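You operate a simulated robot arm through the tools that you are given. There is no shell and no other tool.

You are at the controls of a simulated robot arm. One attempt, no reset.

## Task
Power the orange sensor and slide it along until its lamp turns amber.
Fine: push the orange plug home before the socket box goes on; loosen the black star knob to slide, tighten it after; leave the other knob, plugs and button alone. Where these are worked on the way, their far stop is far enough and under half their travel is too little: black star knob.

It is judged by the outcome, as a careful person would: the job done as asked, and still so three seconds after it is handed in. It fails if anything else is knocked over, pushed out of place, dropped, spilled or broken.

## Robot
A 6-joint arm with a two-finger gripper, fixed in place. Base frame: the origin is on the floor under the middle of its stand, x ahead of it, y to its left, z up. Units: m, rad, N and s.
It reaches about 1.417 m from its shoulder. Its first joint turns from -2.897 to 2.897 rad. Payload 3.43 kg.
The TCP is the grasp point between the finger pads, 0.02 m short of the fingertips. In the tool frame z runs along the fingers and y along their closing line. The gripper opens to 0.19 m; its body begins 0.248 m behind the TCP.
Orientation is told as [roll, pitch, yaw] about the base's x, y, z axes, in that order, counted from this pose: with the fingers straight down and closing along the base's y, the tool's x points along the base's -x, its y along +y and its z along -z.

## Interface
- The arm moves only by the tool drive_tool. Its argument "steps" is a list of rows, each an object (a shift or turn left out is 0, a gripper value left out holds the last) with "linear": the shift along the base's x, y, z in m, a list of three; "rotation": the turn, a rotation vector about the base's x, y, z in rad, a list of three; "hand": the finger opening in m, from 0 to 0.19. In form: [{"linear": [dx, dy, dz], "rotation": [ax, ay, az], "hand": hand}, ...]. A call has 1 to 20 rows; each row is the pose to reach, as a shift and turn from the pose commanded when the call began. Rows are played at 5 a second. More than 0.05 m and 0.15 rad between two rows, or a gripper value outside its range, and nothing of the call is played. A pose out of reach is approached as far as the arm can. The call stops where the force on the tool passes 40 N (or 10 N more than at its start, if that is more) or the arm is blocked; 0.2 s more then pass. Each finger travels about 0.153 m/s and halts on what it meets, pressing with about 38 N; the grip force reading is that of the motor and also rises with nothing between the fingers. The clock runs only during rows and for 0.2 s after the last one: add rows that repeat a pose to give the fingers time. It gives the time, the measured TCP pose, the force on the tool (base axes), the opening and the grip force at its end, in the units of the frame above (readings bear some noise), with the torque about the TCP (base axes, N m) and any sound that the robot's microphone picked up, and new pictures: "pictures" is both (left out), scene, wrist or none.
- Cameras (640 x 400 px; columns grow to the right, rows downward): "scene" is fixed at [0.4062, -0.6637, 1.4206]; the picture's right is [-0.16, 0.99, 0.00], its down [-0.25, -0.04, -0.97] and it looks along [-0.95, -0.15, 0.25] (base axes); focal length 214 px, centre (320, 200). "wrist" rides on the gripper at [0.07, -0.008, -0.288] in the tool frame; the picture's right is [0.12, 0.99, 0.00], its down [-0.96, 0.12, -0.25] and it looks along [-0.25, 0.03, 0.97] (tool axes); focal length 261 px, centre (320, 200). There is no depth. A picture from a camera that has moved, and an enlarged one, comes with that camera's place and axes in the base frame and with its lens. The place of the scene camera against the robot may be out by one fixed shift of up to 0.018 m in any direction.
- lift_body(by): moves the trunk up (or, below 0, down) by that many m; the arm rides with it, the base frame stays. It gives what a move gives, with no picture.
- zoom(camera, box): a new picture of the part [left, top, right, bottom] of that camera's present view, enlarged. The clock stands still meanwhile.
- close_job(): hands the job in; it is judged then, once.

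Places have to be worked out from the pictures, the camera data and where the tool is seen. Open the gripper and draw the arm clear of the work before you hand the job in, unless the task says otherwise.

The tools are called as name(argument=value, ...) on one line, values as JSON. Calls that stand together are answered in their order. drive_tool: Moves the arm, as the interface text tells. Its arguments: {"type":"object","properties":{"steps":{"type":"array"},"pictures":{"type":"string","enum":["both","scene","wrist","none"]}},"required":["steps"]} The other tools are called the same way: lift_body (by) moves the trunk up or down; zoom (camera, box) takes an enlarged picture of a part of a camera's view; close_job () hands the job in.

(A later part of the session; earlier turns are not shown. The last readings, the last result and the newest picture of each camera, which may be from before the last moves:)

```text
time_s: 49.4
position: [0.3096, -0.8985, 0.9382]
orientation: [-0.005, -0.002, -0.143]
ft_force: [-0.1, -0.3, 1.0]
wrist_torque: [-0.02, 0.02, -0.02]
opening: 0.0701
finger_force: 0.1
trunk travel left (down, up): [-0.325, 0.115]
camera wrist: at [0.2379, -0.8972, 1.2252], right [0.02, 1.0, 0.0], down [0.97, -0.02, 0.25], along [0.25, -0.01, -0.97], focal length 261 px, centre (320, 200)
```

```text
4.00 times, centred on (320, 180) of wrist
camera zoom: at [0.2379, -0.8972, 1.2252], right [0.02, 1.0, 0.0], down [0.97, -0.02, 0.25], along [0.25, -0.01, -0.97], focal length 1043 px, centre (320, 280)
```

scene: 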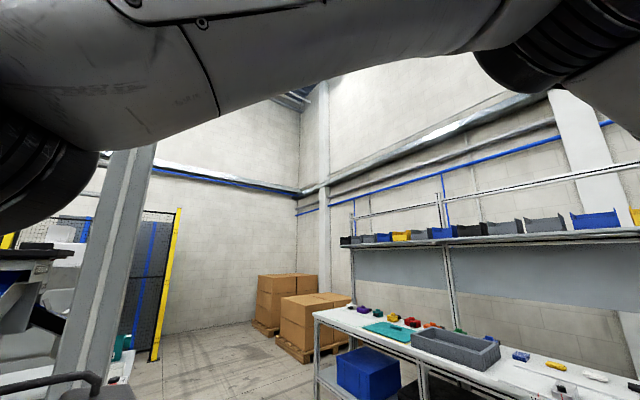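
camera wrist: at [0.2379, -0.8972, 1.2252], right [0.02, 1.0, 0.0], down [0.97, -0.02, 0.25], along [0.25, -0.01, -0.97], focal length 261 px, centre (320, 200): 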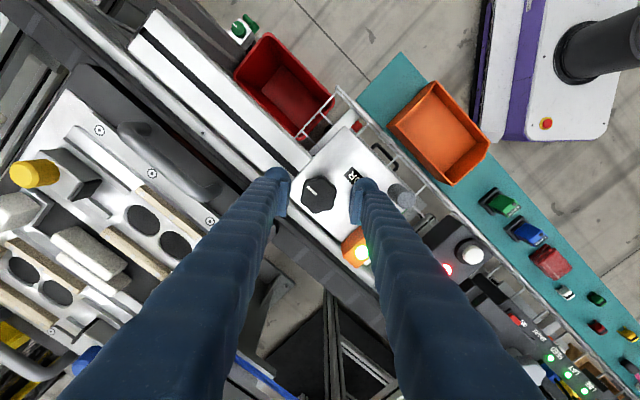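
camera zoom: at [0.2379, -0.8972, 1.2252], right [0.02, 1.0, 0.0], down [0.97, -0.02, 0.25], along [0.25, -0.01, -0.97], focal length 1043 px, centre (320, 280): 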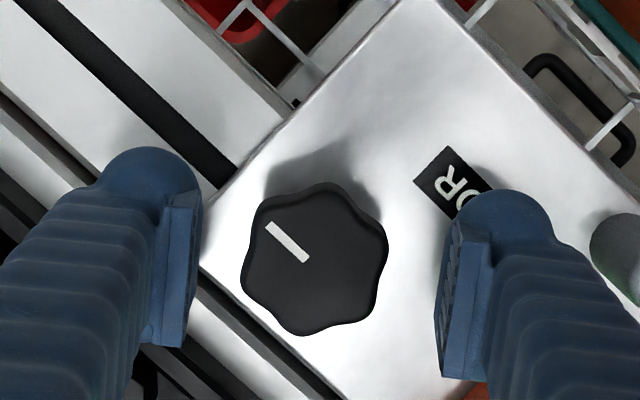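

The fingers straddle the knob evenly with flats facing the pads. I'll lower 8 mm more and close on it.

drive_tool(steps=[{"linear": [0, 0, -0.005]}, {"linear": [0, 0, -0.008]}, {"linear": [0, 0, -0.008], "hand": 0.05}, {"linear": [0, 0, -0.008], "hand": 0.03}, {"linear": [0, 0, -0.008], "hand": 0.03}], pictures="wrist")

zoom(camera="wrist", box=[240, 130, 400, 230])

```text
time_s: 50.5
position: [0.3104, -0.8996, 0.9304]
orientation: [-0.005, -0.004, -0.141]
ft_force: [1.6, -10.9, -1.4]
wrist_torque: [-0.28, -0.06, 0.12]
opening: 0.0404
finger_force: 45.2
trunk travel left (down, up): [-0.325, 0.115]
camera wrist: at [0.2382, -0.8978, 1.2173], right [0.02, 1.0, 0.0], down [0.97, -0.02, 0.25], along [0.25, -0.01, -0.97], focal length 261 px, centre (320, 200)
```

wrist: 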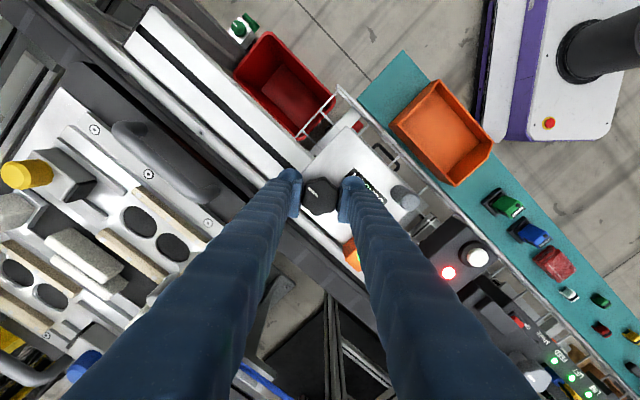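

```text
4.00 times, centred on (320, 180) of wrist
camera zoom: at [0.2382, -0.8978, 1.2173], right [0.02, 1.0, 0.0], down [0.97, -0.02, 0.25], along [0.25, -0.01, -0.97], focal length 1043 px, centre (320, 280)
```

zoom: 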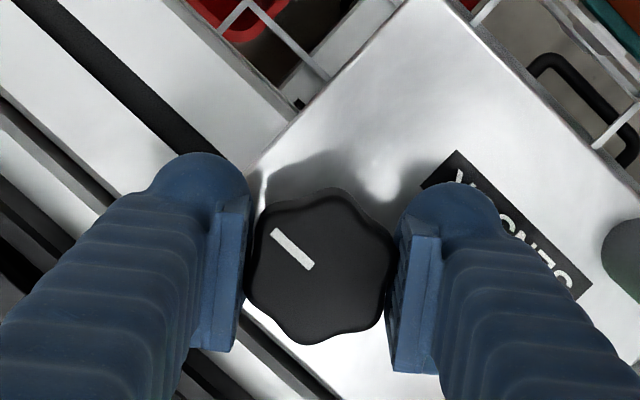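

Gripped at 40 mm with a slight side load of 11 N in -y. I'll ease the tool 1.3 mm that way and start turning counter-clockwise to loosen, watching the torque.

drive_tool(steps=[{"linear": [0, -0.0013, 0]}, {"linear": [0, -0.0013, 0], "rotation": [0, 0, 0.08]}, {"linear": [0, -0.0013, 0], "rotation": [0, 0, 0.16]}, {"linear": [0, -0.0013, 0], "rotation": [0, 0, 0.24]}, {"linear": [0, -0.0013, 0], "rotation": [0, 0, 0.32]}, {"linear": [0, -0.0013, 0], "rotation": [0, 0, 0.4]}], pictures="wrist")

zoom(camera="wrist", box=[240, 130, 400, 230])

```text
time_s: 52.0
position: [0.3097, -0.9, 0.9293]
orientation: [-0.003, -0.003, 0.259]
ft_force: [10.0, -7.3, -0.1]
wrist_torque: [-0.02, -0.16, 0.02]
opening: 0.0401
finger_force: 45.0
trunk travel left (down, up): [-0.325, 0.115]
camera wrist: at [0.2432, -0.9261, 1.2174], right [-0.37, 0.93, 0.0], down [0.9, 0.36, 0.25], along [0.23, 0.09, -0.97], focal length 261 px, centre (320, 200)
```

wrist: 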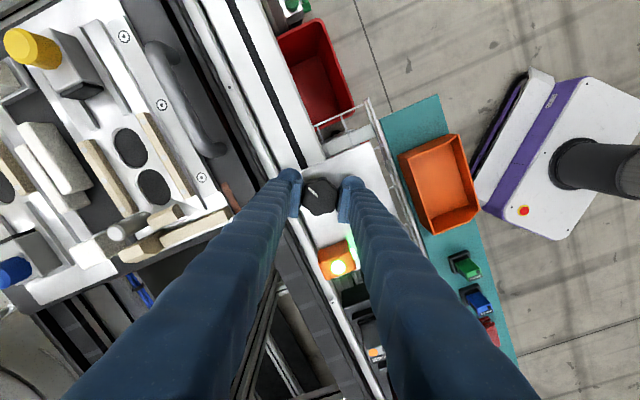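

```text
4.00 times, centred on (320, 180) of wrist
camera zoom: at [0.2432, -0.9261, 1.2174], right [-0.37, 0.93, 0.0], down [0.9, 0.36, 0.25], along [0.23, 0.09, -0.97], focal length 1043 px, centre (320, 280)
```

zoom: 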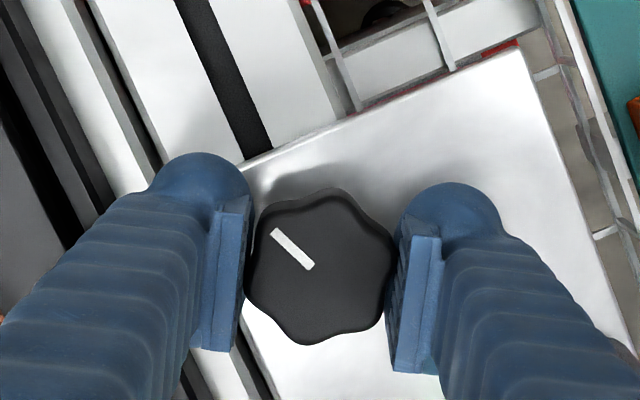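

The knob turns with the gripper with almost no torque. I'm continuing counter-clockwise.

drive_tool(steps=[{"linear": [0.0008, -0.0006, 0], "rotation": [0, 0, 0.09]}, {"linear": [0.0008, -0.0006, 0], "rotation": [0, 0, 0.18]}, {"linear": [0.0008, -0.0006, 0], "rotation": [0, 0, 0.27]}, {"linear": [0.0008, -0.0006, 0], "rotation": [0, 0, 0.36]}, {"linear": [0.0008, -0.0006, 0], "rotation": [0, 0, 0.45]}, {"linear": [0.0008, -0.0006, 0], "rotation": [0, 0, 0.54]}, {"linear": [0.0008, -0.0006, 0], "rotation": [0, 0, 0.63]}, {"linear": [0.0008, -0.0006, 0], "rotation": [0, 0, 0.72]}], pictures="wrist")

zoom(camera="wrist", box=[240, 130, 400, 230])

```text
time_s: 53.8
position: [0.3104, -0.8994, 0.9296]
orientation: [-0.003, -0.005, 0.979]
ft_force: [-0.8, 2.2, 1.7]
wrist_torque: [0.13, 0.01, -0.01]
opening: 0.0406
finger_force: 44.6
trunk travel left (down, up): [-0.325, 0.115]
camera wrist: at [0.2766, -0.9647, 1.2173], right [-0.89, 0.46, 0.0], down [0.44, 0.86, 0.25], along [0.12, 0.22, -0.97], focal length 261 px, centre (320, 200)
```

wrist: 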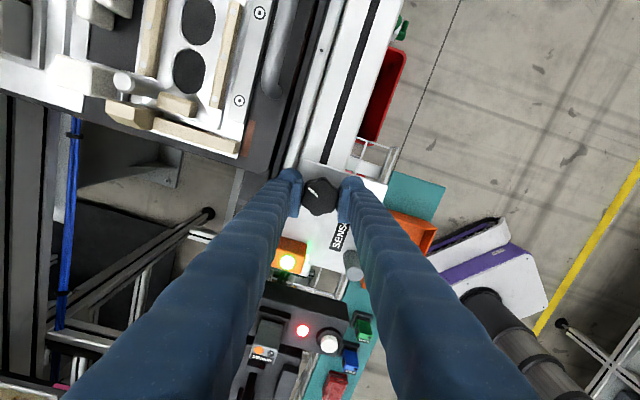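

```text
4.00 times, centred on (320, 180) of wrist
camera zoom: at [0.2766, -0.9647, 1.2173], right [-0.89, 0.46, 0.0], down [0.44, 0.86, 0.25], along [0.12, 0.22, -0.97], focal length 1043 px, centre (320, 280)
```

zoom: 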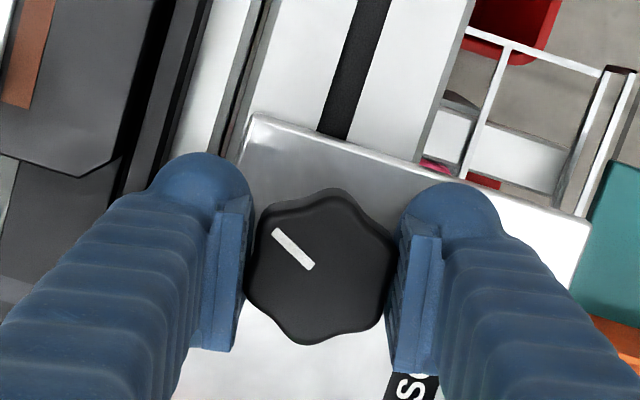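

It has turned about 1.12 rad and is still free, so I'm carrying on.

drive_tool(steps=[{"rotation": [0, 0, 0.09]}, {"rotation": [0, 0, 0.18]}, {"rotation": [0, 0, 0.27]}, {"rotation": [0, 0, 0.36]}, {"rotation": [0, 0, 0.45]}, {"rotation": [0, 0, 0.54]}, {"rotation": [0, 0, 0.63]}, {"rotation": [0, 0, 0.72]}], pictures="wrist")

zoom(camera="wrist", box=[240, 130, 400, 230])

```text
time_s: 55.5
position: [0.3092, -0.8999, 0.9292]
orientation: [-0.001, -0.006, 1.697]
ft_force: [-8.3, 6.2, -0.4]
wrist_torque: [-0.06, 0.04, 0.01]
opening: 0.0399
finger_force: 45.2
trunk travel left (down, up): [-0.325, 0.115]
camera wrist: at [0.3269, -0.9713, 1.2173], right [-0.97, -0.24, 0.0], down [-0.24, 0.94, 0.25], along [-0.06, 0.24, -0.97], focal length 261 px, centre (320, 200)
```

wrist: 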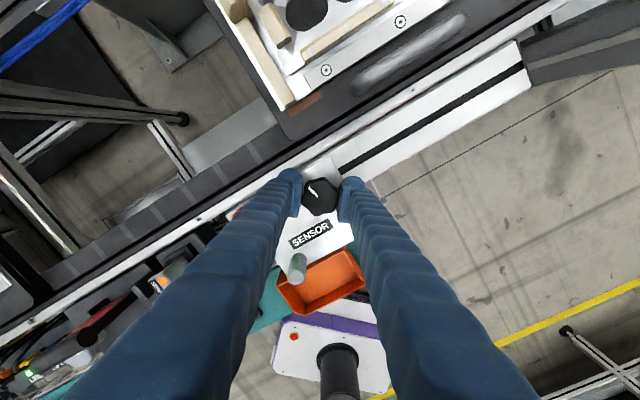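

```text
4.00 times, centred on (320, 180) of wrist
camera zoom: at [0.3269, -0.9713, 1.2173], right [-0.97, -0.24, 0.0], down [-0.24, 0.94, 0.25], along [-0.06, 0.24, -0.97], focal length 1043 px, centre (320, 280)
```

zoom: 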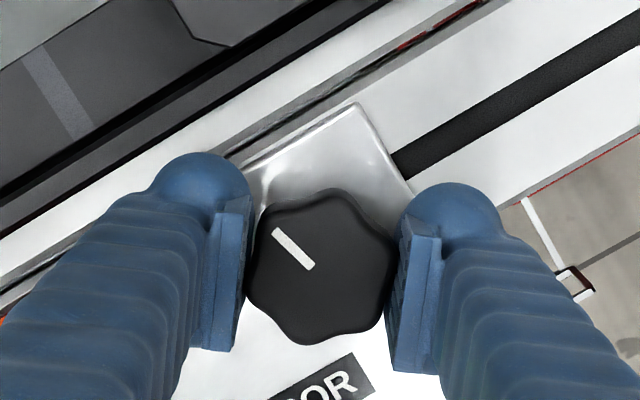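

That's 1.84 rad so far and the knob still turns freely. The next stretch passes one finger near the sensor with about 1 cm of clearance, so I'll go slowly and watch the force.

drive_tool(steps=[{"linear": [-0.0006, 0.0005, 0], "rotation": [0, 0, 0.07]}, {"linear": [-0.0006, 0.0005, 0], "rotation": [0, 0, 0.14]}, {"linear": [-0.0006, 0.0005, 0], "rotation": [0, 0, 0.21]}, {"linear": [-0.0006, 0.0005, 0], "rotation": [0, 0, 0.28]}, {"linear": [-0.0006, 0.0005, 0], "rotation": [0, 0, 0.35]}, {"linear": [-0.0006, 0.0005, 0], "rotation": [0, 0, 0.42]}, {"linear": [-0.0006, 0.0005, 0], "rotation": [0, 0, 0.49]}, {"linear": [-0.0006, 0.0005, 0], "rotation": [0, 0, 0.56]}, {"linear": [-0.0006, 0.0005, 0], "rotation": [0, 0, 0.63]}], pictures="wrist")

zoom(camera="wrist", box=[240, 130, 400, 230])

```text
time_s: 56.4
position: [0.3248, -0.8872, 0.9288]
orientation: [0.051, 0.003, 1.814]
ft_force: [-3.8, -1.2, 4.4]
wrist_torque: [1.17, -0.05, -0.01]
opening: 0.0395
finger_force: 45.4
out of reach, approached as far as the arm can: row 1, 2, 3, 4
trunk travel left (down, up): [-0.325, 0.115]
stopped in row 4: the force on the tool passed its limit at 44 N (the readings are from after the stop); the commanded pose is now the measured one
camera wrist: at [0.3641, -0.9501, 1.2167], right [-0.93, -0.35, 0.05], down [-0.33, 0.91, 0.25], along [-0.13, 0.22, -0.97], focal length 261 px, centre (320, 200)
```

wrist: 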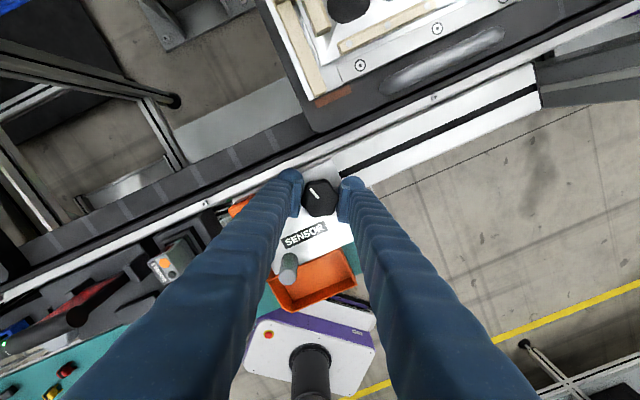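

```text
4.00 times, centred on (320, 180) of wrist
camera zoom: at [0.3641, -0.9501, 1.2167], right [-0.93, -0.35, 0.05], down [-0.33, 0.91, 0.25], along [-0.13, 0.22, -0.97], focal length 1043 px, centre (320, 280)
```

zoom: 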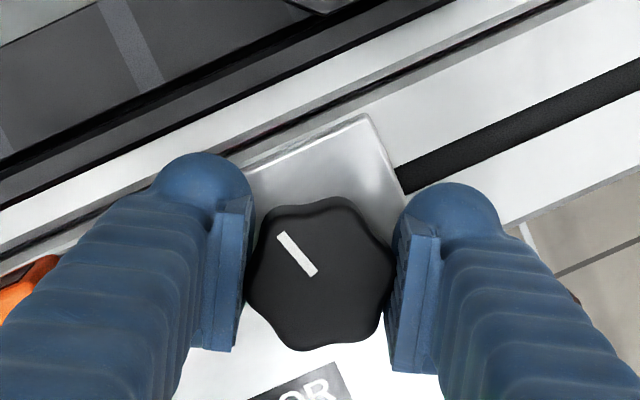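

The wrist reached its limit near yaw 1.75, and the loosened carriage slid about 2 cm along +u with the tool. I'll stop, open just enough to clear the knob, straighten and lift off, then regrasp to find the knob's stop.

drive_tool(steps=[{"hand": 0.052}, {"hand": 0.052}, {"linear": [0, 0, 0.01], "hand": 0.052}, {"linear": [0, 0, 0.03], "rotation": [0.0123, -0.0495, 0], "hand": 0.052}, {"linear": [0, 0, 0.06], "rotation": [0.0123, -0.0495, -0.06], "hand": 0.06}, {"linear": [0, 0, 0.08], "rotation": [0.0123, -0.0495, -0.06], "hand": 0.07}, {"linear": [0, 0, 0.08], "rotation": [0.0123, -0.0495, -0.06], "hand": 0.07}], pictures="wrist")

zoom(camera="wrist", box=[200, 120, 400, 245])

```text
time_s: 58.0
position: [0.3281, -0.888, 1.0068]
orientation: [0.0, 0.006, 1.753]
ft_force: [-0.4, 0.1, -0.1]
wrist_torque: [-0.07, 0.02, -0.02]
opening: 0.0697
finger_force: 0.2
out of reach, approached as far as the arm can: row 4
trunk travel left (down, up): [-0.325, 0.115]
camera wrist: at [0.3486, -0.9563, 1.2957], right [-0.95, -0.3, 0.0], down [-0.29, 0.93, 0.24], along [-0.07, 0.23, -0.97], focal length 261 px, centre (320, 200)
```

wrist: 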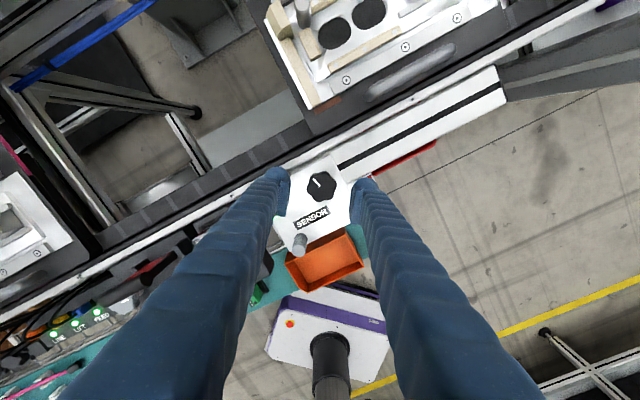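

```text
3.20 times, centred on (300, 182) of wrist
camera zoom: at [0.3486, -0.9563, 1.2957], right [-0.95, -0.3, 0.0], down [-0.29, 0.93, 0.24], along [-0.07, 0.23, -0.97], focal length 834 px, centre (384, 256)
```

zoom: 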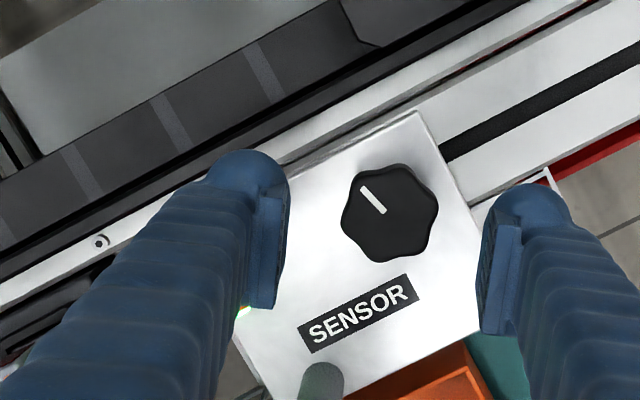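

The carriage moved about 2.2 cm along +u, and the knob is now near (0.325, -0.884). I'll unwind the wrist by 2.03 rad at this height so the fingers land on the same flats for a second turn.

drive_tool(steps=[{"rotation": [0, 0, -0.14]}, {"rotation": [0, 0, -0.28]}, {"rotation": [0, 0, -0.42]}, {"rotation": [0, 0, -0.56]}, {"rotation": [0, 0, -0.7]}, {"rotation": [0, 0, -0.84]}, {"rotation": [0, 0, -0.98]}, {"rotation": [0, 0, -1.12]}, {"rotation": [0, 0, -1.26]}, {"rotation": [0, 0, -1.4]}, {"rotation": [0, 0, -1.54]}, {"rotation": [0, 0, -1.68]}, {"rotation": [0, 0, -1.82]}, {"rotation": [0, 0, -1.96]}, {"linear": [-0.003, 0.0045, 0], "rotation": [0, 0, -2.033]}, {"linear": [-0.003, 0.0045, 0], "rotation": [0, 0, -2.033]}], pictures="wrist")

zoom(camera="wrist", box=[240, 120, 400, 220])

zoom(camera="wrist", box=[280, 150, 440, 270])

```text
time_s: 61.4
position: [0.3241, -0.8821, 1.0081]
orientation: [-0.001, 0.003, -0.281]
ft_force: [0.7, -0.1, 0.5]
wrist_torque: [-0.05, 0.0, 0.0]
opening: 0.0697
finger_force: 0.0
trunk travel left (down, up): [-0.325, 0.115]
camera wrist: at [0.2554, -0.8723, 1.2969], right [0.16, 0.99, 0.0], down [0.96, -0.16, 0.24], along [0.24, -0.04, -0.97], focal length 261 px, centre (320, 200)
```

wrist: 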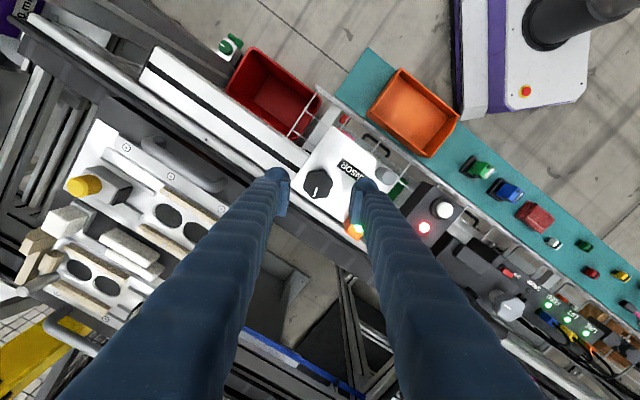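

```text
4.00 times, centred on (320, 170) of wrist
camera zoom: at [0.2554, -0.8723, 1.2969], right [0.16, 0.99, 0.0], down [0.96, -0.16, 0.24], along [0.24, -0.04, -0.97], focal length 1043 px, centre (320, 320)
```

zoom: 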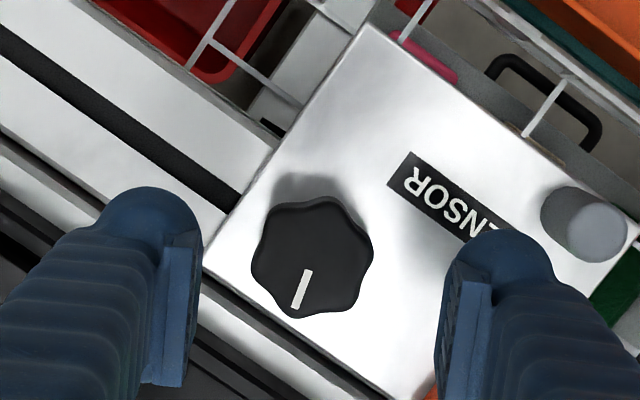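

```text
3.33 times, centred on (360, 210) of wrist
camera zoom: at [0.2554, -0.8723, 1.2969], right [0.16, 0.99, 0.0], down [0.96, -0.16, 0.24], along [0.24, -0.04, -0.97], focal length 869 px, centre (187, 167)
```

zoom: 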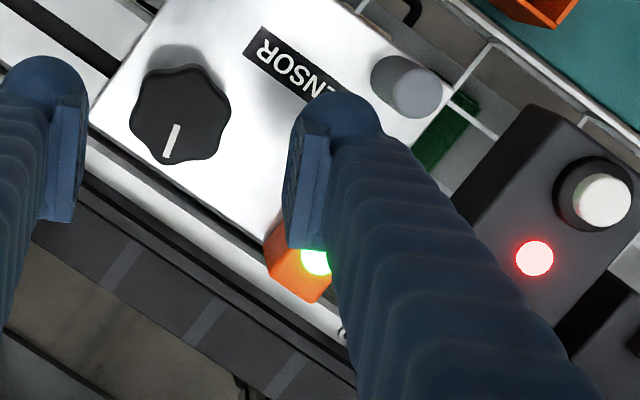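

The marker shows the knob has turned about 115° so far, and the sensor lamp is still green. The knob is near (0.325, -0.884), so I'll descend onto it, close again and keep loosening.

drive_tool(steps=[{"linear": [0.0012, -0.0022, -0.03], "rotation": [0, 0, -0.06]}, {"linear": [0.0012, -0.0022, -0.06], "rotation": [0, 0, -0.06]}, {"linear": [0.0012, -0.0022, -0.075], "rotation": [0, 0, -0.06]}, {"linear": [0.0012, -0.0022, -0.079], "rotation": [0, 0, -0.06]}, {"linear": [0.0012, -0.0022, -0.079], "rotation": [0, 0, -0.06], "hand": 0.05}, {"linear": [0.0012, -0.0022, -0.079], "rotation": [0, 0, -0.06], "hand": 0.03}, {"linear": [0.0012, -0.0022, -0.079], "rotation": [0, 0, -0.06], "hand": 0.03}], pictures="wrist")

zoom(camera="wrist", box=[240, 130, 400, 230])

```text
time_s: 63.0
position: [0.3246, -0.8844, 0.9283]
orientation: [-0.003, 0.003, -0.339]
ft_force: [1.4, -0.5, -1.3]
wrist_torque: [-0.1, -0.09, -0.03]
opening: 0.0401
finger_force: 45.0
trunk travel left (down, up): [-0.325, 0.115]
camera wrist: at [0.2567, -0.8705, 1.2168], right [0.22, 0.98, 0.0], down [0.95, -0.21, 0.24], along [0.24, -0.05, -0.97], focal length 261 px, centre (320, 200)
```

wrist: 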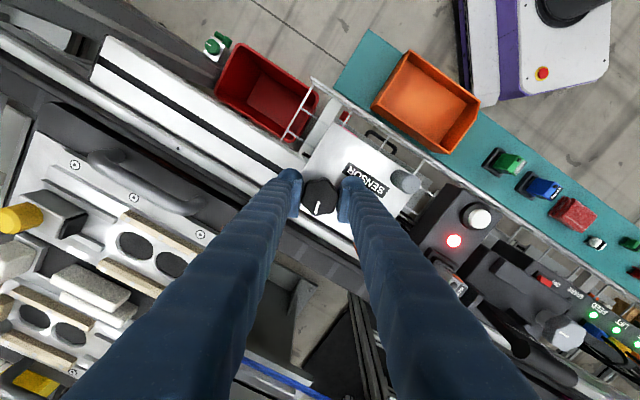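

```text
4.00 times, centred on (320, 180) of wrist
camera zoom: at [0.2567, -0.8705, 1.2168], right [0.22, 0.98, 0.0], down [0.95, -0.21, 0.24], along [0.24, -0.05, -0.97], focal length 1043 px, centre (320, 280)
```

zoom: 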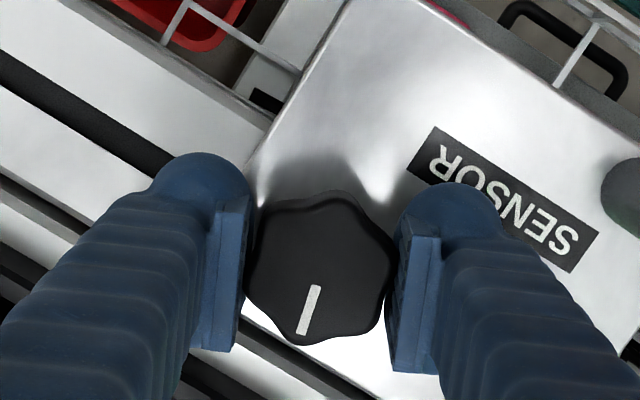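

Good, centred grip with no side load. I'll continue counter-clockwise in two moves, keeping below the wrist limit.

drive_tool(steps=[{"rotation": [0, 0, 0.08]}, {"rotation": [0, 0, 0.16]}, {"rotation": [0, 0, 0.24]}, {"rotation": [0, 0, 0.32]}, {"rotation": [0, 0, 0.4]}, {"rotation": [0, 0, 0.48]}, {"rotation": [0, 0, 0.56]}, {"rotation": [0, 0, 0.64]}, {"rotation": [0, 0, 0.72]}, {"rotation": [0, 0, 0.8]}], pictures="wrist")

zoom(camera="wrist", box=[240, 130, 400, 230])

```text
time_s: 65.2
position: [0.3255, -0.885, 0.9296]
orientation: [0.0, 0.002, 0.462]
ft_force: [0.2, 0.9, -1.1]
wrist_torque: [-0.03, 0.04, -0.16]
opening: 0.0405
finger_force: 44.8
trunk travel left (down, up): [-0.325, 0.115]
camera wrist: at [0.2664, -0.9248, 1.2173], right [-0.55, 0.84, 0.0], down [0.81, 0.53, 0.24], along [0.2, 0.13, -0.97], focal length 261 px, centre (320, 200)
```

wrist: 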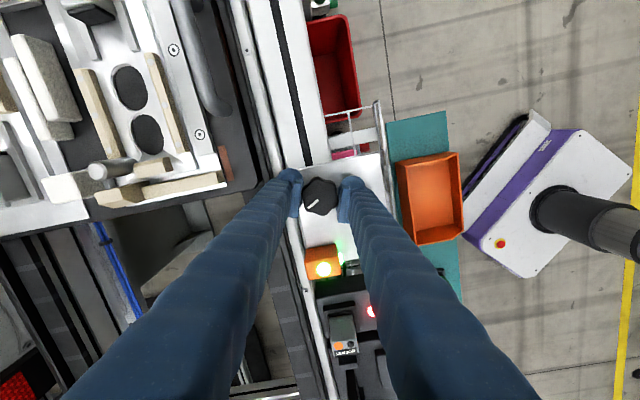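

```text
4.00 times, centred on (320, 180) of wrist
camera zoom: at [0.2664, -0.9248, 1.2173], right [-0.55, 0.84, 0.0], down [0.81, 0.53, 0.24], along [0.2, 0.13, -0.97], focal length 1043 px, centre (320, 280)
```

zoom: 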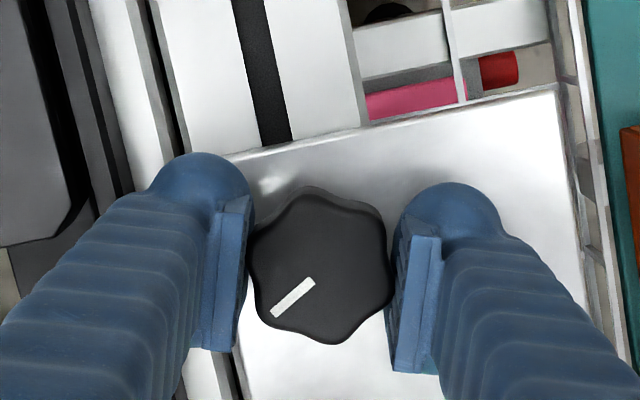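

The marker shows the knob has stopped at about 120° from where it started, with the fingers slipping past it, so the loosening stop is reached. The sensor is visible between the fingers, so I'll zoom in on its lamp.

zoom(camera="wrist", box=[285, 225, 385, 290])

```text
6.15 times, centred on (335, 258) of wrist
camera zoom: at [0.2664, -0.9248, 1.2173], right [-0.55, 0.84, 0.0], down [0.81, 0.53, 0.24], along [0.2, 0.13, -0.97], focal length 1604 px, centre (228, -154)
```

zoom: 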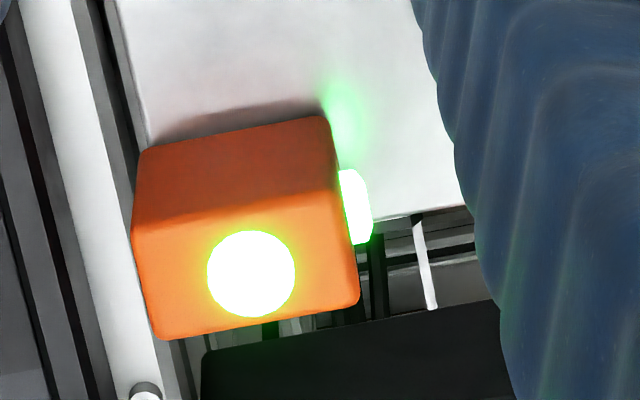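

The lamp is green here. For one grip that serves both sliding and re-tightening, I'll open slightly, turn the tool 0.27 rad to sit on the knob's flats again, and close.

drive_tool(steps=[{"hand": 0.053}, {"hand": 0.053}, {"rotation": [0, 0, 0.09], "hand": 0.053}, {"rotation": [0, 0, 0.18], "hand": 0.053}, {"rotation": [0, 0, 0.27], "hand": 0.053}, {"rotation": [0, 0, 0.27], "hand": 0.03}, {"rotation": [0, 0, 0.27], "hand": 0.03}, {"rotation": [0, 0, 0.27], "hand": 0.03}], pictures="wrist")

zoom(camera="wrist", box=[240, 130, 400, 290])

```text
time_s: 67.0
position: [0.3242, -0.8852, 0.9294]
orientation: [0.001, 0.004, 0.73]
ft_force: [0.8, 0.3, -1.5]
wrist_torque: [0.02, -0.09, -0.2]
opening: 0.0406
finger_force: 44.8
trunk travel left (down, up): [-0.325, 0.115]
camera wrist: at [0.2786, -0.9388, 1.2169], right [-0.75, 0.66, 0.0], down [0.64, 0.73, 0.24], along [0.16, 0.18, -0.97], focal length 261 px, centre (320, 200)
```

wrist: 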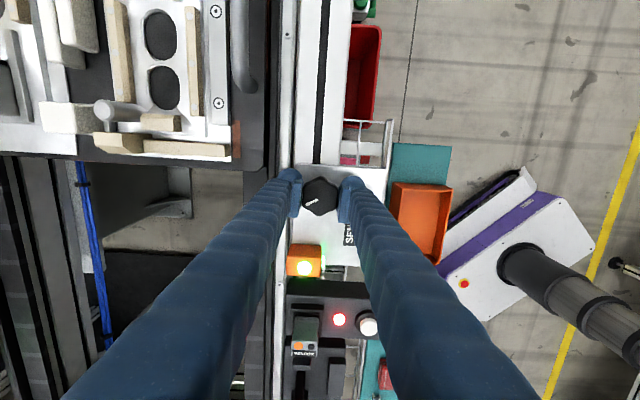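

```text
2.50 times, centred on (320, 210) of wrist
camera zoom: at [0.2786, -0.9388, 1.2169], right [-0.75, 0.66, 0.0], down [0.64, 0.73, 0.24], along [0.16, 0.18, -0.97], focal length 652 px, centre (320, 175)
```

zoom: 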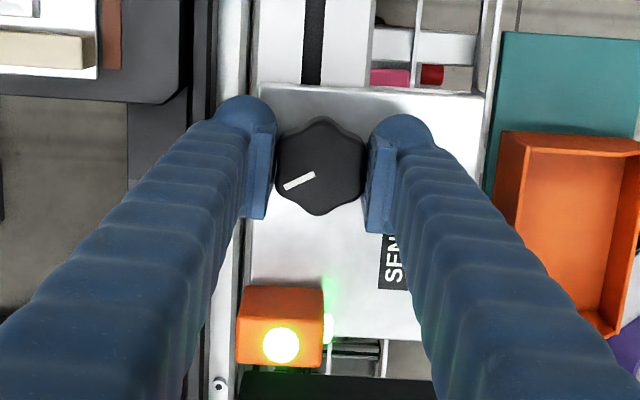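

I have a good grip on the flats, with the rail vertical in the picture and the lamp visible and green. I'll drag the carriage gently back along -u, watching the side force and the lamp.

drive_tool(steps=[{"linear": [-0.0035, -0.0035, 0]}, {"linear": [-0.007, -0.007, 0]}, {"linear": [-0.0071, -0.0071, 0]}], pictures="wrist")

zoom(camera="wrist", box=[240, 130, 400, 290])

```text
time_s: 67.8
position: [0.3167, -0.8923, 0.9299]
orientation: [-0.001, 0.003, 0.732]
ft_force: [0.3, 2.3, -1.9]
wrist_torque: [0.12, -0.1, -0.16]
opening: 0.0406
finger_force: 45.0
trunk travel left (down, up): [-0.325, 0.115]
camera wrist: at [0.2715, -0.946, 1.217], right [-0.75, 0.66, 0.0], down [0.64, 0.73, 0.24], along [0.16, 0.18, -0.97], focal length 261 px, centre (320, 200)
```

wrist: 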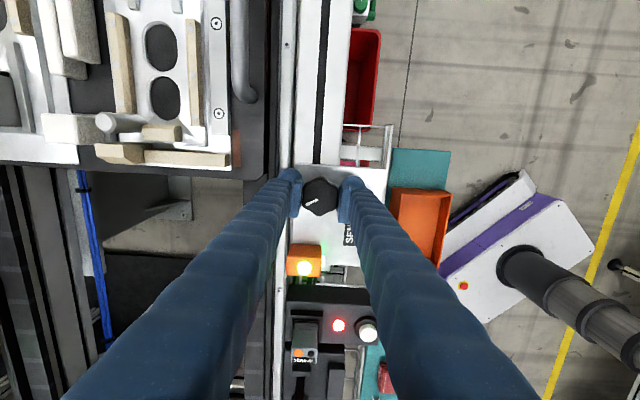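

```text
2.50 times, centred on (320, 210) of wrist
camera zoom: at [0.2715, -0.946, 1.217], right [-0.75, 0.66, 0.0], down [0.64, 0.73, 0.24], along [0.16, 0.18, -0.97], focal length 652 px, centre (320, 175)
```

zoom: 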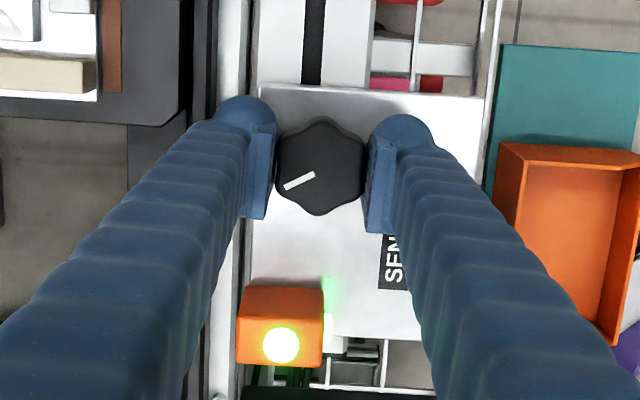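

The carriage slides freely with about 2 N and the lamp is still green. I'm continuing along -u.

drive_tool(steps=[{"linear": [-0.0035, -0.0035, 0]}, {"linear": [-0.007, -0.007, 0]}, {"linear": [-0.0071, -0.0071, 0]}], pictures="none")

zoom(camera="wrist", box=[270, 220, 370, 290])

```text
time_s: 68.6
position: [0.3111, -0.8984, 0.9287]
orientation: [0.0, 0.002, 0.73]
ft_force: [-0.5, 1.2, -7.5]
wrist_torque: [0.03, -0.05, -0.12]
opening: 0.0405
finger_force: 44.5
trunk travel left (down, up): [-0.325, 0.115]
```

```text
5.71 times, centred on (320, 255) of wrist
camera zoom: at [0.2651, -0.9528, 1.2169], right [-0.75, 0.66, 0.0], down [0.64, 0.73, 0.25], along [0.16, 0.18, -0.97], focal length 1489 px, centre (320, -114)
```

zoom: 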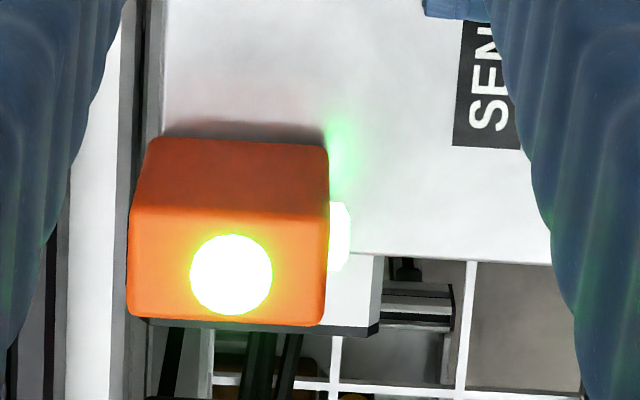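

Still green at about the original position. Moving on 1.5 cm further.

drive_tool(steps=[{"linear": [-0.0035, -0.0035, 0.0005]}, {"linear": [-0.007, -0.007, 0.001]}, {"linear": [-0.0105, -0.0105, 0.001]}, {"linear": [-0.0106, -0.0106, 0.001]}], pictures="none")

zoom(camera="wrist", box=[270, 220, 370, 290])

```text
time_s: 69.6
position: [0.2998, -0.9096, 0.9283]
orientation: [0.002, 0.003, 0.732]
ft_force: [0.0, 3.3, -18.1]
wrist_torque: [-0.03, 0.09, -0.11]
opening: 0.0407
finger_force: 45.0
trunk travel left (down, up): [-0.325, 0.115]
```

```text
5.71 times, centred on (320, 255) of wrist
camera zoom: at [0.2544, -0.9639, 1.217], right [-0.75, 0.66, 0.0], down [0.64, 0.73, 0.25], along [0.16, 0.19, -0.97], focal length 1489 px, centre (320, -114)
```

zoom: 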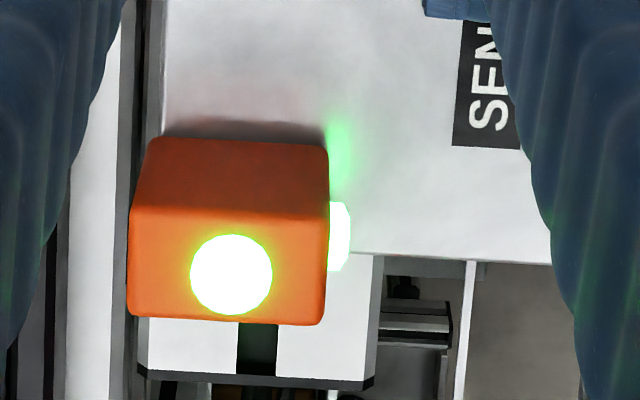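

Still green. I was pulling upward on the knob with about 18 N, so I'll ease down 2 mm as I continue along -u.

drive_tool(steps=[{"linear": [0, 0, -0.002]}, {"linear": [-0.0035, -0.0035, -0.002]}, {"linear": [-0.007, -0.007, -0.002]}, {"linear": [-0.0105, -0.0105, -0.002]}, {"linear": [-0.0106, -0.0106, -0.002]}], pictures="none")

zoom(camera="wrist", box=[270, 220, 370, 290])

```text
time_s: 70.8
position: [0.2884, -0.9206, 0.9278]
orientation: [-0.001, 0.003, 0.731]
ft_force: [-3.6, 4.3, -2.7]
wrist_torque: [-0.03, 0.19, -0.15]
opening: 0.0406
finger_force: 45.2
trunk travel left (down, up): [-0.325, 0.115]
```

```text
5.71 times, centred on (320, 255) of wrist
camera zoom: at [0.2425, -0.9746, 1.2171], right [-0.75, 0.66, 0.0], down [0.64, 0.73, 0.24], along [0.16, 0.18, -0.97], focal length 1489 px, centre (320, -114)
```

zoom: 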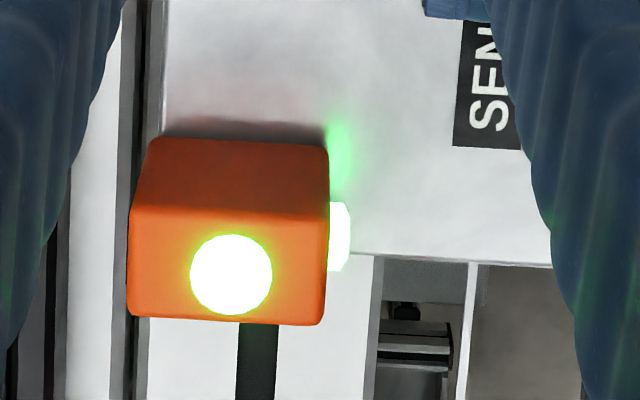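

Still green with a small side load, so I'll correct 0.5 mm toward +v and go on 2 cm.

drive_tool(steps=[{"linear": [-0.004, -0.003, 0]}, {"linear": [-0.0075, -0.0065, 0]}, {"linear": [-0.011, -0.01, 0]}, {"linear": [-0.0146, -0.0136, 0]}, {"linear": [-0.0146, -0.0136, 0]}], pictures="wrist")

zoom(camera="wrist", box=[270, 220, 370, 290])

```text
time_s: 72.0
position: [0.2736, -0.9353, 0.9287]
orientation: [-0.004, 0.005, 0.731]
ft_force: [6.9, -6.4, 4.1]
wrist_torque: [0.06, -0.3, -0.11]
opening: 0.0405
finger_force: 45.1
trunk travel left (down, up): [-0.325, 0.115]
camera wrist: at [0.2286, -0.9878, 1.2172], right [-0.75, 0.66, 0.0], down [0.64, 0.73, 0.24], along [0.16, 0.18, -0.97], focal length 261 px, centre (320, 200)
```

wrist: 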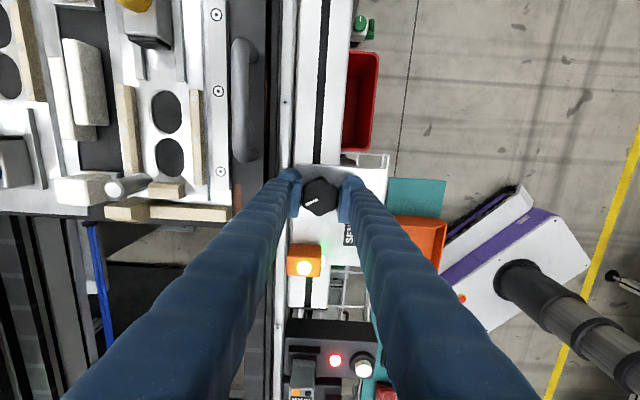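

```text
5.71 times, centred on (320, 255) of wrist
camera zoom: at [0.2286, -0.9878, 1.2172], right [-0.75, 0.66, 0.0], down [0.64, 0.73, 0.24], along [0.16, 0.18, -0.97], focal length 1489 px, centre (320, -114)
```

zoom: 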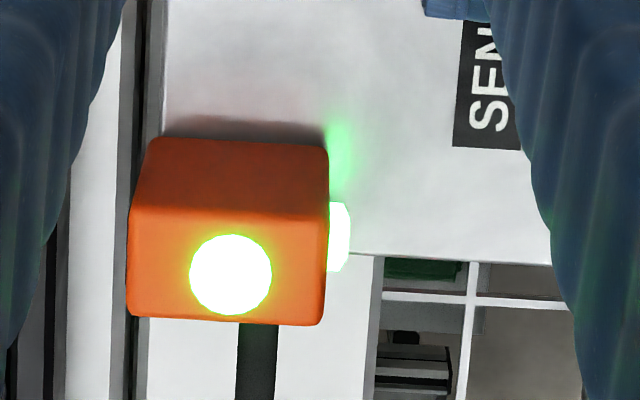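

Still green. I'll take out the slight over-correction and keep going.

drive_tool(steps=[{"linear": [-0.003, -0.004, 0]}, {"linear": [-0.0065, -0.0075, 0]}, {"linear": [-0.0101, -0.0111, 0]}, {"linear": [-0.0101, -0.0111, 0]}], pictures="none")

zoom(camera="wrist", box=[270, 220, 370, 290])

```text
time_s: 73.0
position: [0.264, -0.9442, 0.9292]
orientation: [0.001, 0.004, 0.732]
ft_force: [5.5, -4.4, 5.0]
wrist_torque: [0.07, -0.07, -0.07]
opening: 0.0406
finger_force: 44.7
trunk travel left (down, up): [-0.325, 0.115]
```

```text
5.71 times, centred on (320, 255) of wrist
camera zoom: at [0.2185, -0.9988, 1.2171], right [-0.75, 0.66, 0.0], down [0.64, 0.73, 0.24], along [0.16, 0.18, -0.97], focal length 1489 px, centre (320, -114)
```

zoom: 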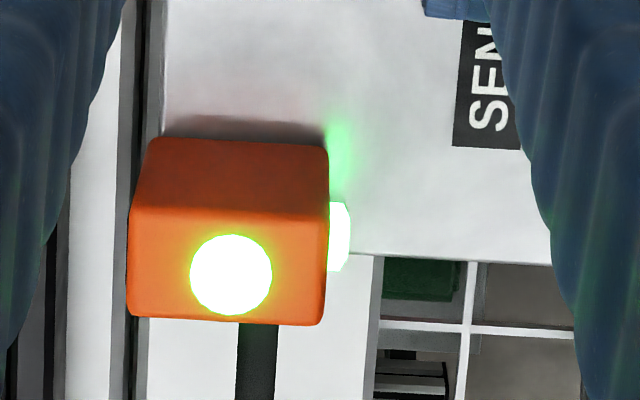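

Still green at about 8.5 cm along. Continuing another 1.2 cm.

drive_tool(steps=[{"linear": [-0.003, -0.0038, -0.0003]}, {"linear": [-0.006, -0.0068, -0.0003]}, {"linear": [-0.0081, -0.0089, -0.0003]}, {"linear": [-0.0081, -0.0089, -0.0003]}], pictures="none")

zoom(camera="wrist", box=[270, 220, 370, 290])

```text
time_s: 74.0
position: [0.2559, -0.9532, 0.9286]
orientation: [-0.002, 0.004, 0.73]
ft_force: [4.6, -1.5, 9.8]
wrist_torque: [0.09, -0.09, -0.12]
opening: 0.0405
finger_force: 44.8
trunk travel left (down, up): [-0.325, 0.115]
```

```text
5.71 times, centred on (320, 255) of wrist
camera zoom: at [0.21, -1.0071, 1.2171], right [-0.75, 0.66, 0.0], down [0.64, 0.73, 0.24], along [0.16, 0.18, -0.97], focal length 1489 px, centre (320, -114)
```

zoom: 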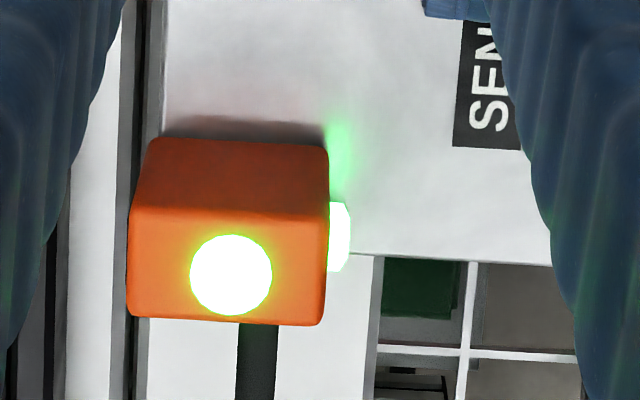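

Still green, and I'm now pressing down about 10 N, so I'll ease up 1 mm and continue.

drive_tool(steps=[{"linear": [-0.003, -0.003, 0.001]}, {"linear": [-0.006, -0.006, 0.001]}, {"linear": [-0.0085, -0.0085, 0.001]}, {"linear": [-0.0085, -0.0085, 0.001]}], pictures="wrist")

zoom(camera="wrist", box=[270, 220, 370, 290])

```text
time_s: 75.0
position: [0.2477, -0.9607, 0.9283]
orientation: [0.002, 0.004, 0.73]
ft_force: [9.0, -6.5, 4.0]
wrist_torque: [0.05, -0.2, -0.13]
opening: 0.0407
finger_force: 44.4
trunk travel left (down, up): [-0.325, 0.115]
camera wrist: at [0.2018, -1.0155, 1.217], right [-0.75, 0.66, 0.0], down [0.64, 0.73, 0.24], along [0.16, 0.18, -0.97], focal length 261 px, centre (320, 200)
```

wrist: 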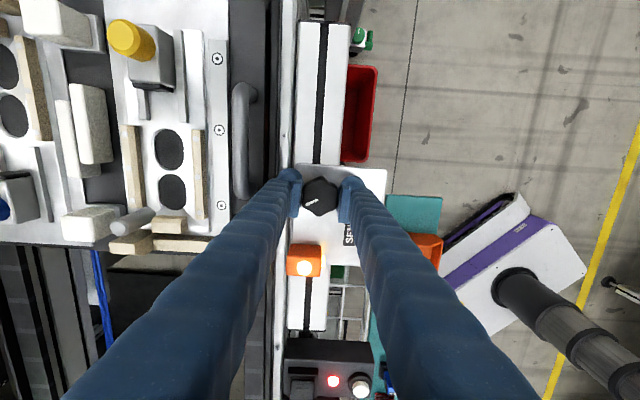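

```text
5.71 times, centred on (320, 255) of wrist
camera zoom: at [0.2018, -1.0155, 1.217], right [-0.75, 0.66, 0.0], down [0.64, 0.73, 0.24], along [0.16, 0.18, -0.97], focal length 1489 px, centre (320, -114)
```

zoom: 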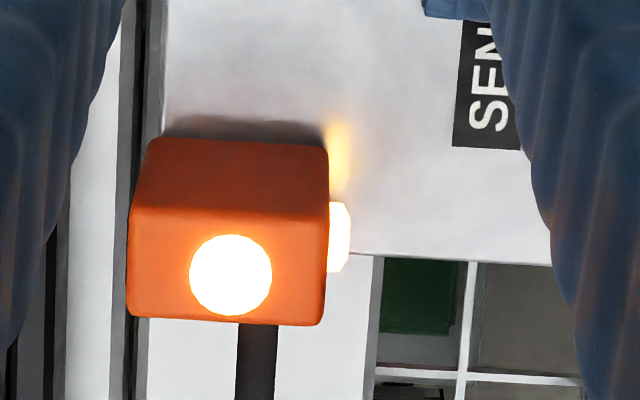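

The lamp has turned amber at about (0.248, -0.961). To sit well inside the amber zone rather than at its edge, I'll relax the side load and go 4 mm further to find how wide it is.

drive_tool(steps=[{"linear": [-0.0008, -0.0022, 0.0004]}, {"linear": [-0.0022, -0.0036, 0.0004]}, {"linear": [-0.0022, -0.0036, 0.0004]}], pictures="none")

zoom(camera="wrist", box=[270, 220, 370, 290])

```text
time_s: 75.8
position: [0.2438, -0.9637, 0.9279]
orientation: [0.001, 0.001, 0.732]
ft_force: [1.6, 0.2, -1.6]
wrist_torque: [0.0, 0.04, -0.07]
opening: 0.0408
finger_force: 45.3
trunk travel left (down, up): [-0.325, 0.115]
```

```text
5.71 times, centred on (320, 255) of wrist
camera zoom: at [0.199, -1.0189, 1.217], right [-0.75, 0.66, 0.0], down [0.64, 0.73, 0.25], along [0.16, 0.18, -0.97], focal length 1489 px, centre (320, -114)
```

zoom: 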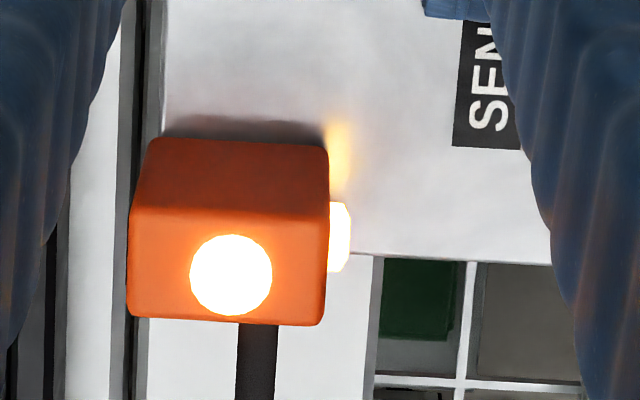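

Still amber, with the side load gone. One more 4 mm step to probe the far edge.

drive_tool(steps=[{"linear": [-0.0015, -0.0015, 0]}, {"linear": [-0.0028, -0.0028, 0]}, {"linear": [-0.0028, -0.0028, 0]}], pictures="none")

zoom(camera="wrist", box=[270, 220, 370, 290])

```text
time_s: 76.6
position: [0.2422, -0.9678, 0.9282]
orientation: [0.0, 0.001, 0.732]
ft_force: [-0.6, 3.2, -5.0]
wrist_torque: [0.09, -0.06, -0.11]
opening: 0.0406
finger_force: 45.1
trunk travel left (down, up): [-0.325, 0.115]
```

```text
5.71 times, centred on (320, 255) of wrist
camera zoom: at [0.1962, -1.0217, 1.2169], right [-0.75, 0.66, 0.0], down [0.64, 0.73, 0.25], along [0.16, 0.19, -0.97], focal length 1489 px, centre (320, -114)
```

zoom: 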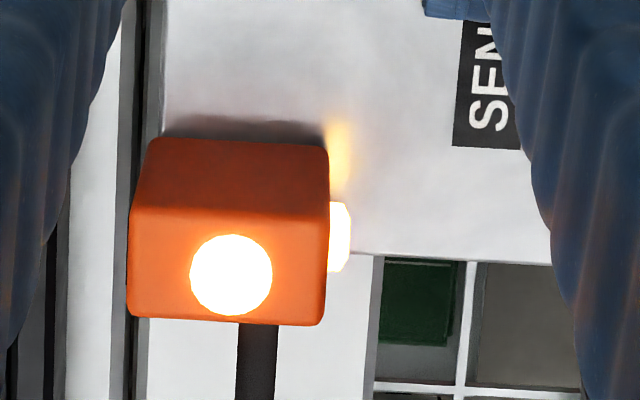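

Amber for at least 9 mm of travel. I'll come back 3 mm to sit in the middle of the known amber range, then start turning the knob clockwise to tighten.

drive_tool(steps=[{"linear": [0.0012, 0.0012, -0.0004]}, {"linear": [0.0022, 0.0022, -0.0004]}, {"linear": [0.0022, 0.0022, -0.0004]}, {"linear": [0.0022, 0.0022, -0.0004], "rotation": [0, 0, -0.08]}, {"linear": [0.0022, 0.0022, -0.0004], "rotation": [0, 0, -0.16]}, {"linear": [0.0022, 0.0022, -0.0004], "rotation": [0, 0, -0.24]}, {"linear": [0.0022, 0.0022, -0.0004], "rotation": [0, 0, -0.32]}, {"linear": [0.0022, 0.0022, -0.0004], "rotation": [0, 0, -0.4]}], pictures="wrist")

zoom(camera="wrist", box=[240, 130, 400, 290])

```text
time_s: 78.4
position: [0.2434, -0.9646, 0.929]
orientation: [-0.002, 0.001, 0.329]
ft_force: [-10.8, 11.6, -5.1]
wrist_torque: [0.07, 0.09, -0.02]
opening: 0.0408
finger_force: 45.1
trunk travel left (down, up): [-0.325, 0.115]
camera wrist: at [0.1813, -0.9977, 1.217], right [-0.43, 0.9, 0.0], down [0.87, 0.42, 0.25], along [0.22, 0.11, -0.97], focal length 261 px, centre (320, 200)
```

wrist: 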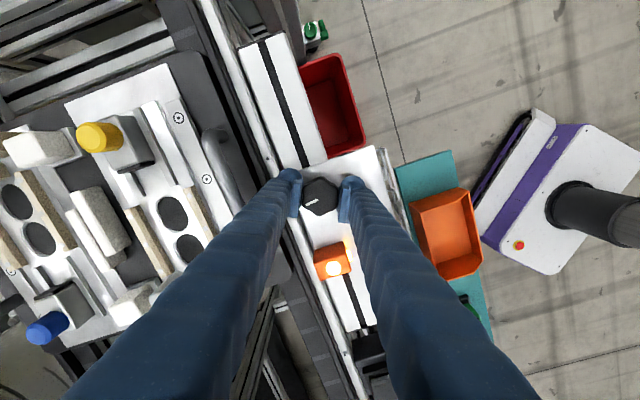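

```text
2.50 times, centred on (320, 210) of wrist
camera zoom: at [0.1813, -0.9977, 1.217], right [-0.43, 0.9, 0.0], down [0.87, 0.42, 0.25], along [0.22, 0.11, -0.97], focal length 652 px, centre (320, 175)
```

zoom: 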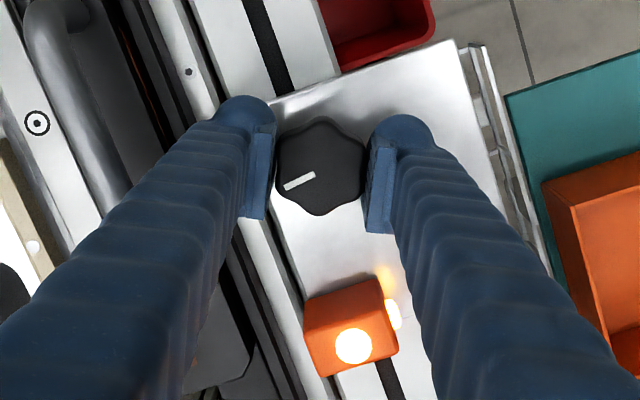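

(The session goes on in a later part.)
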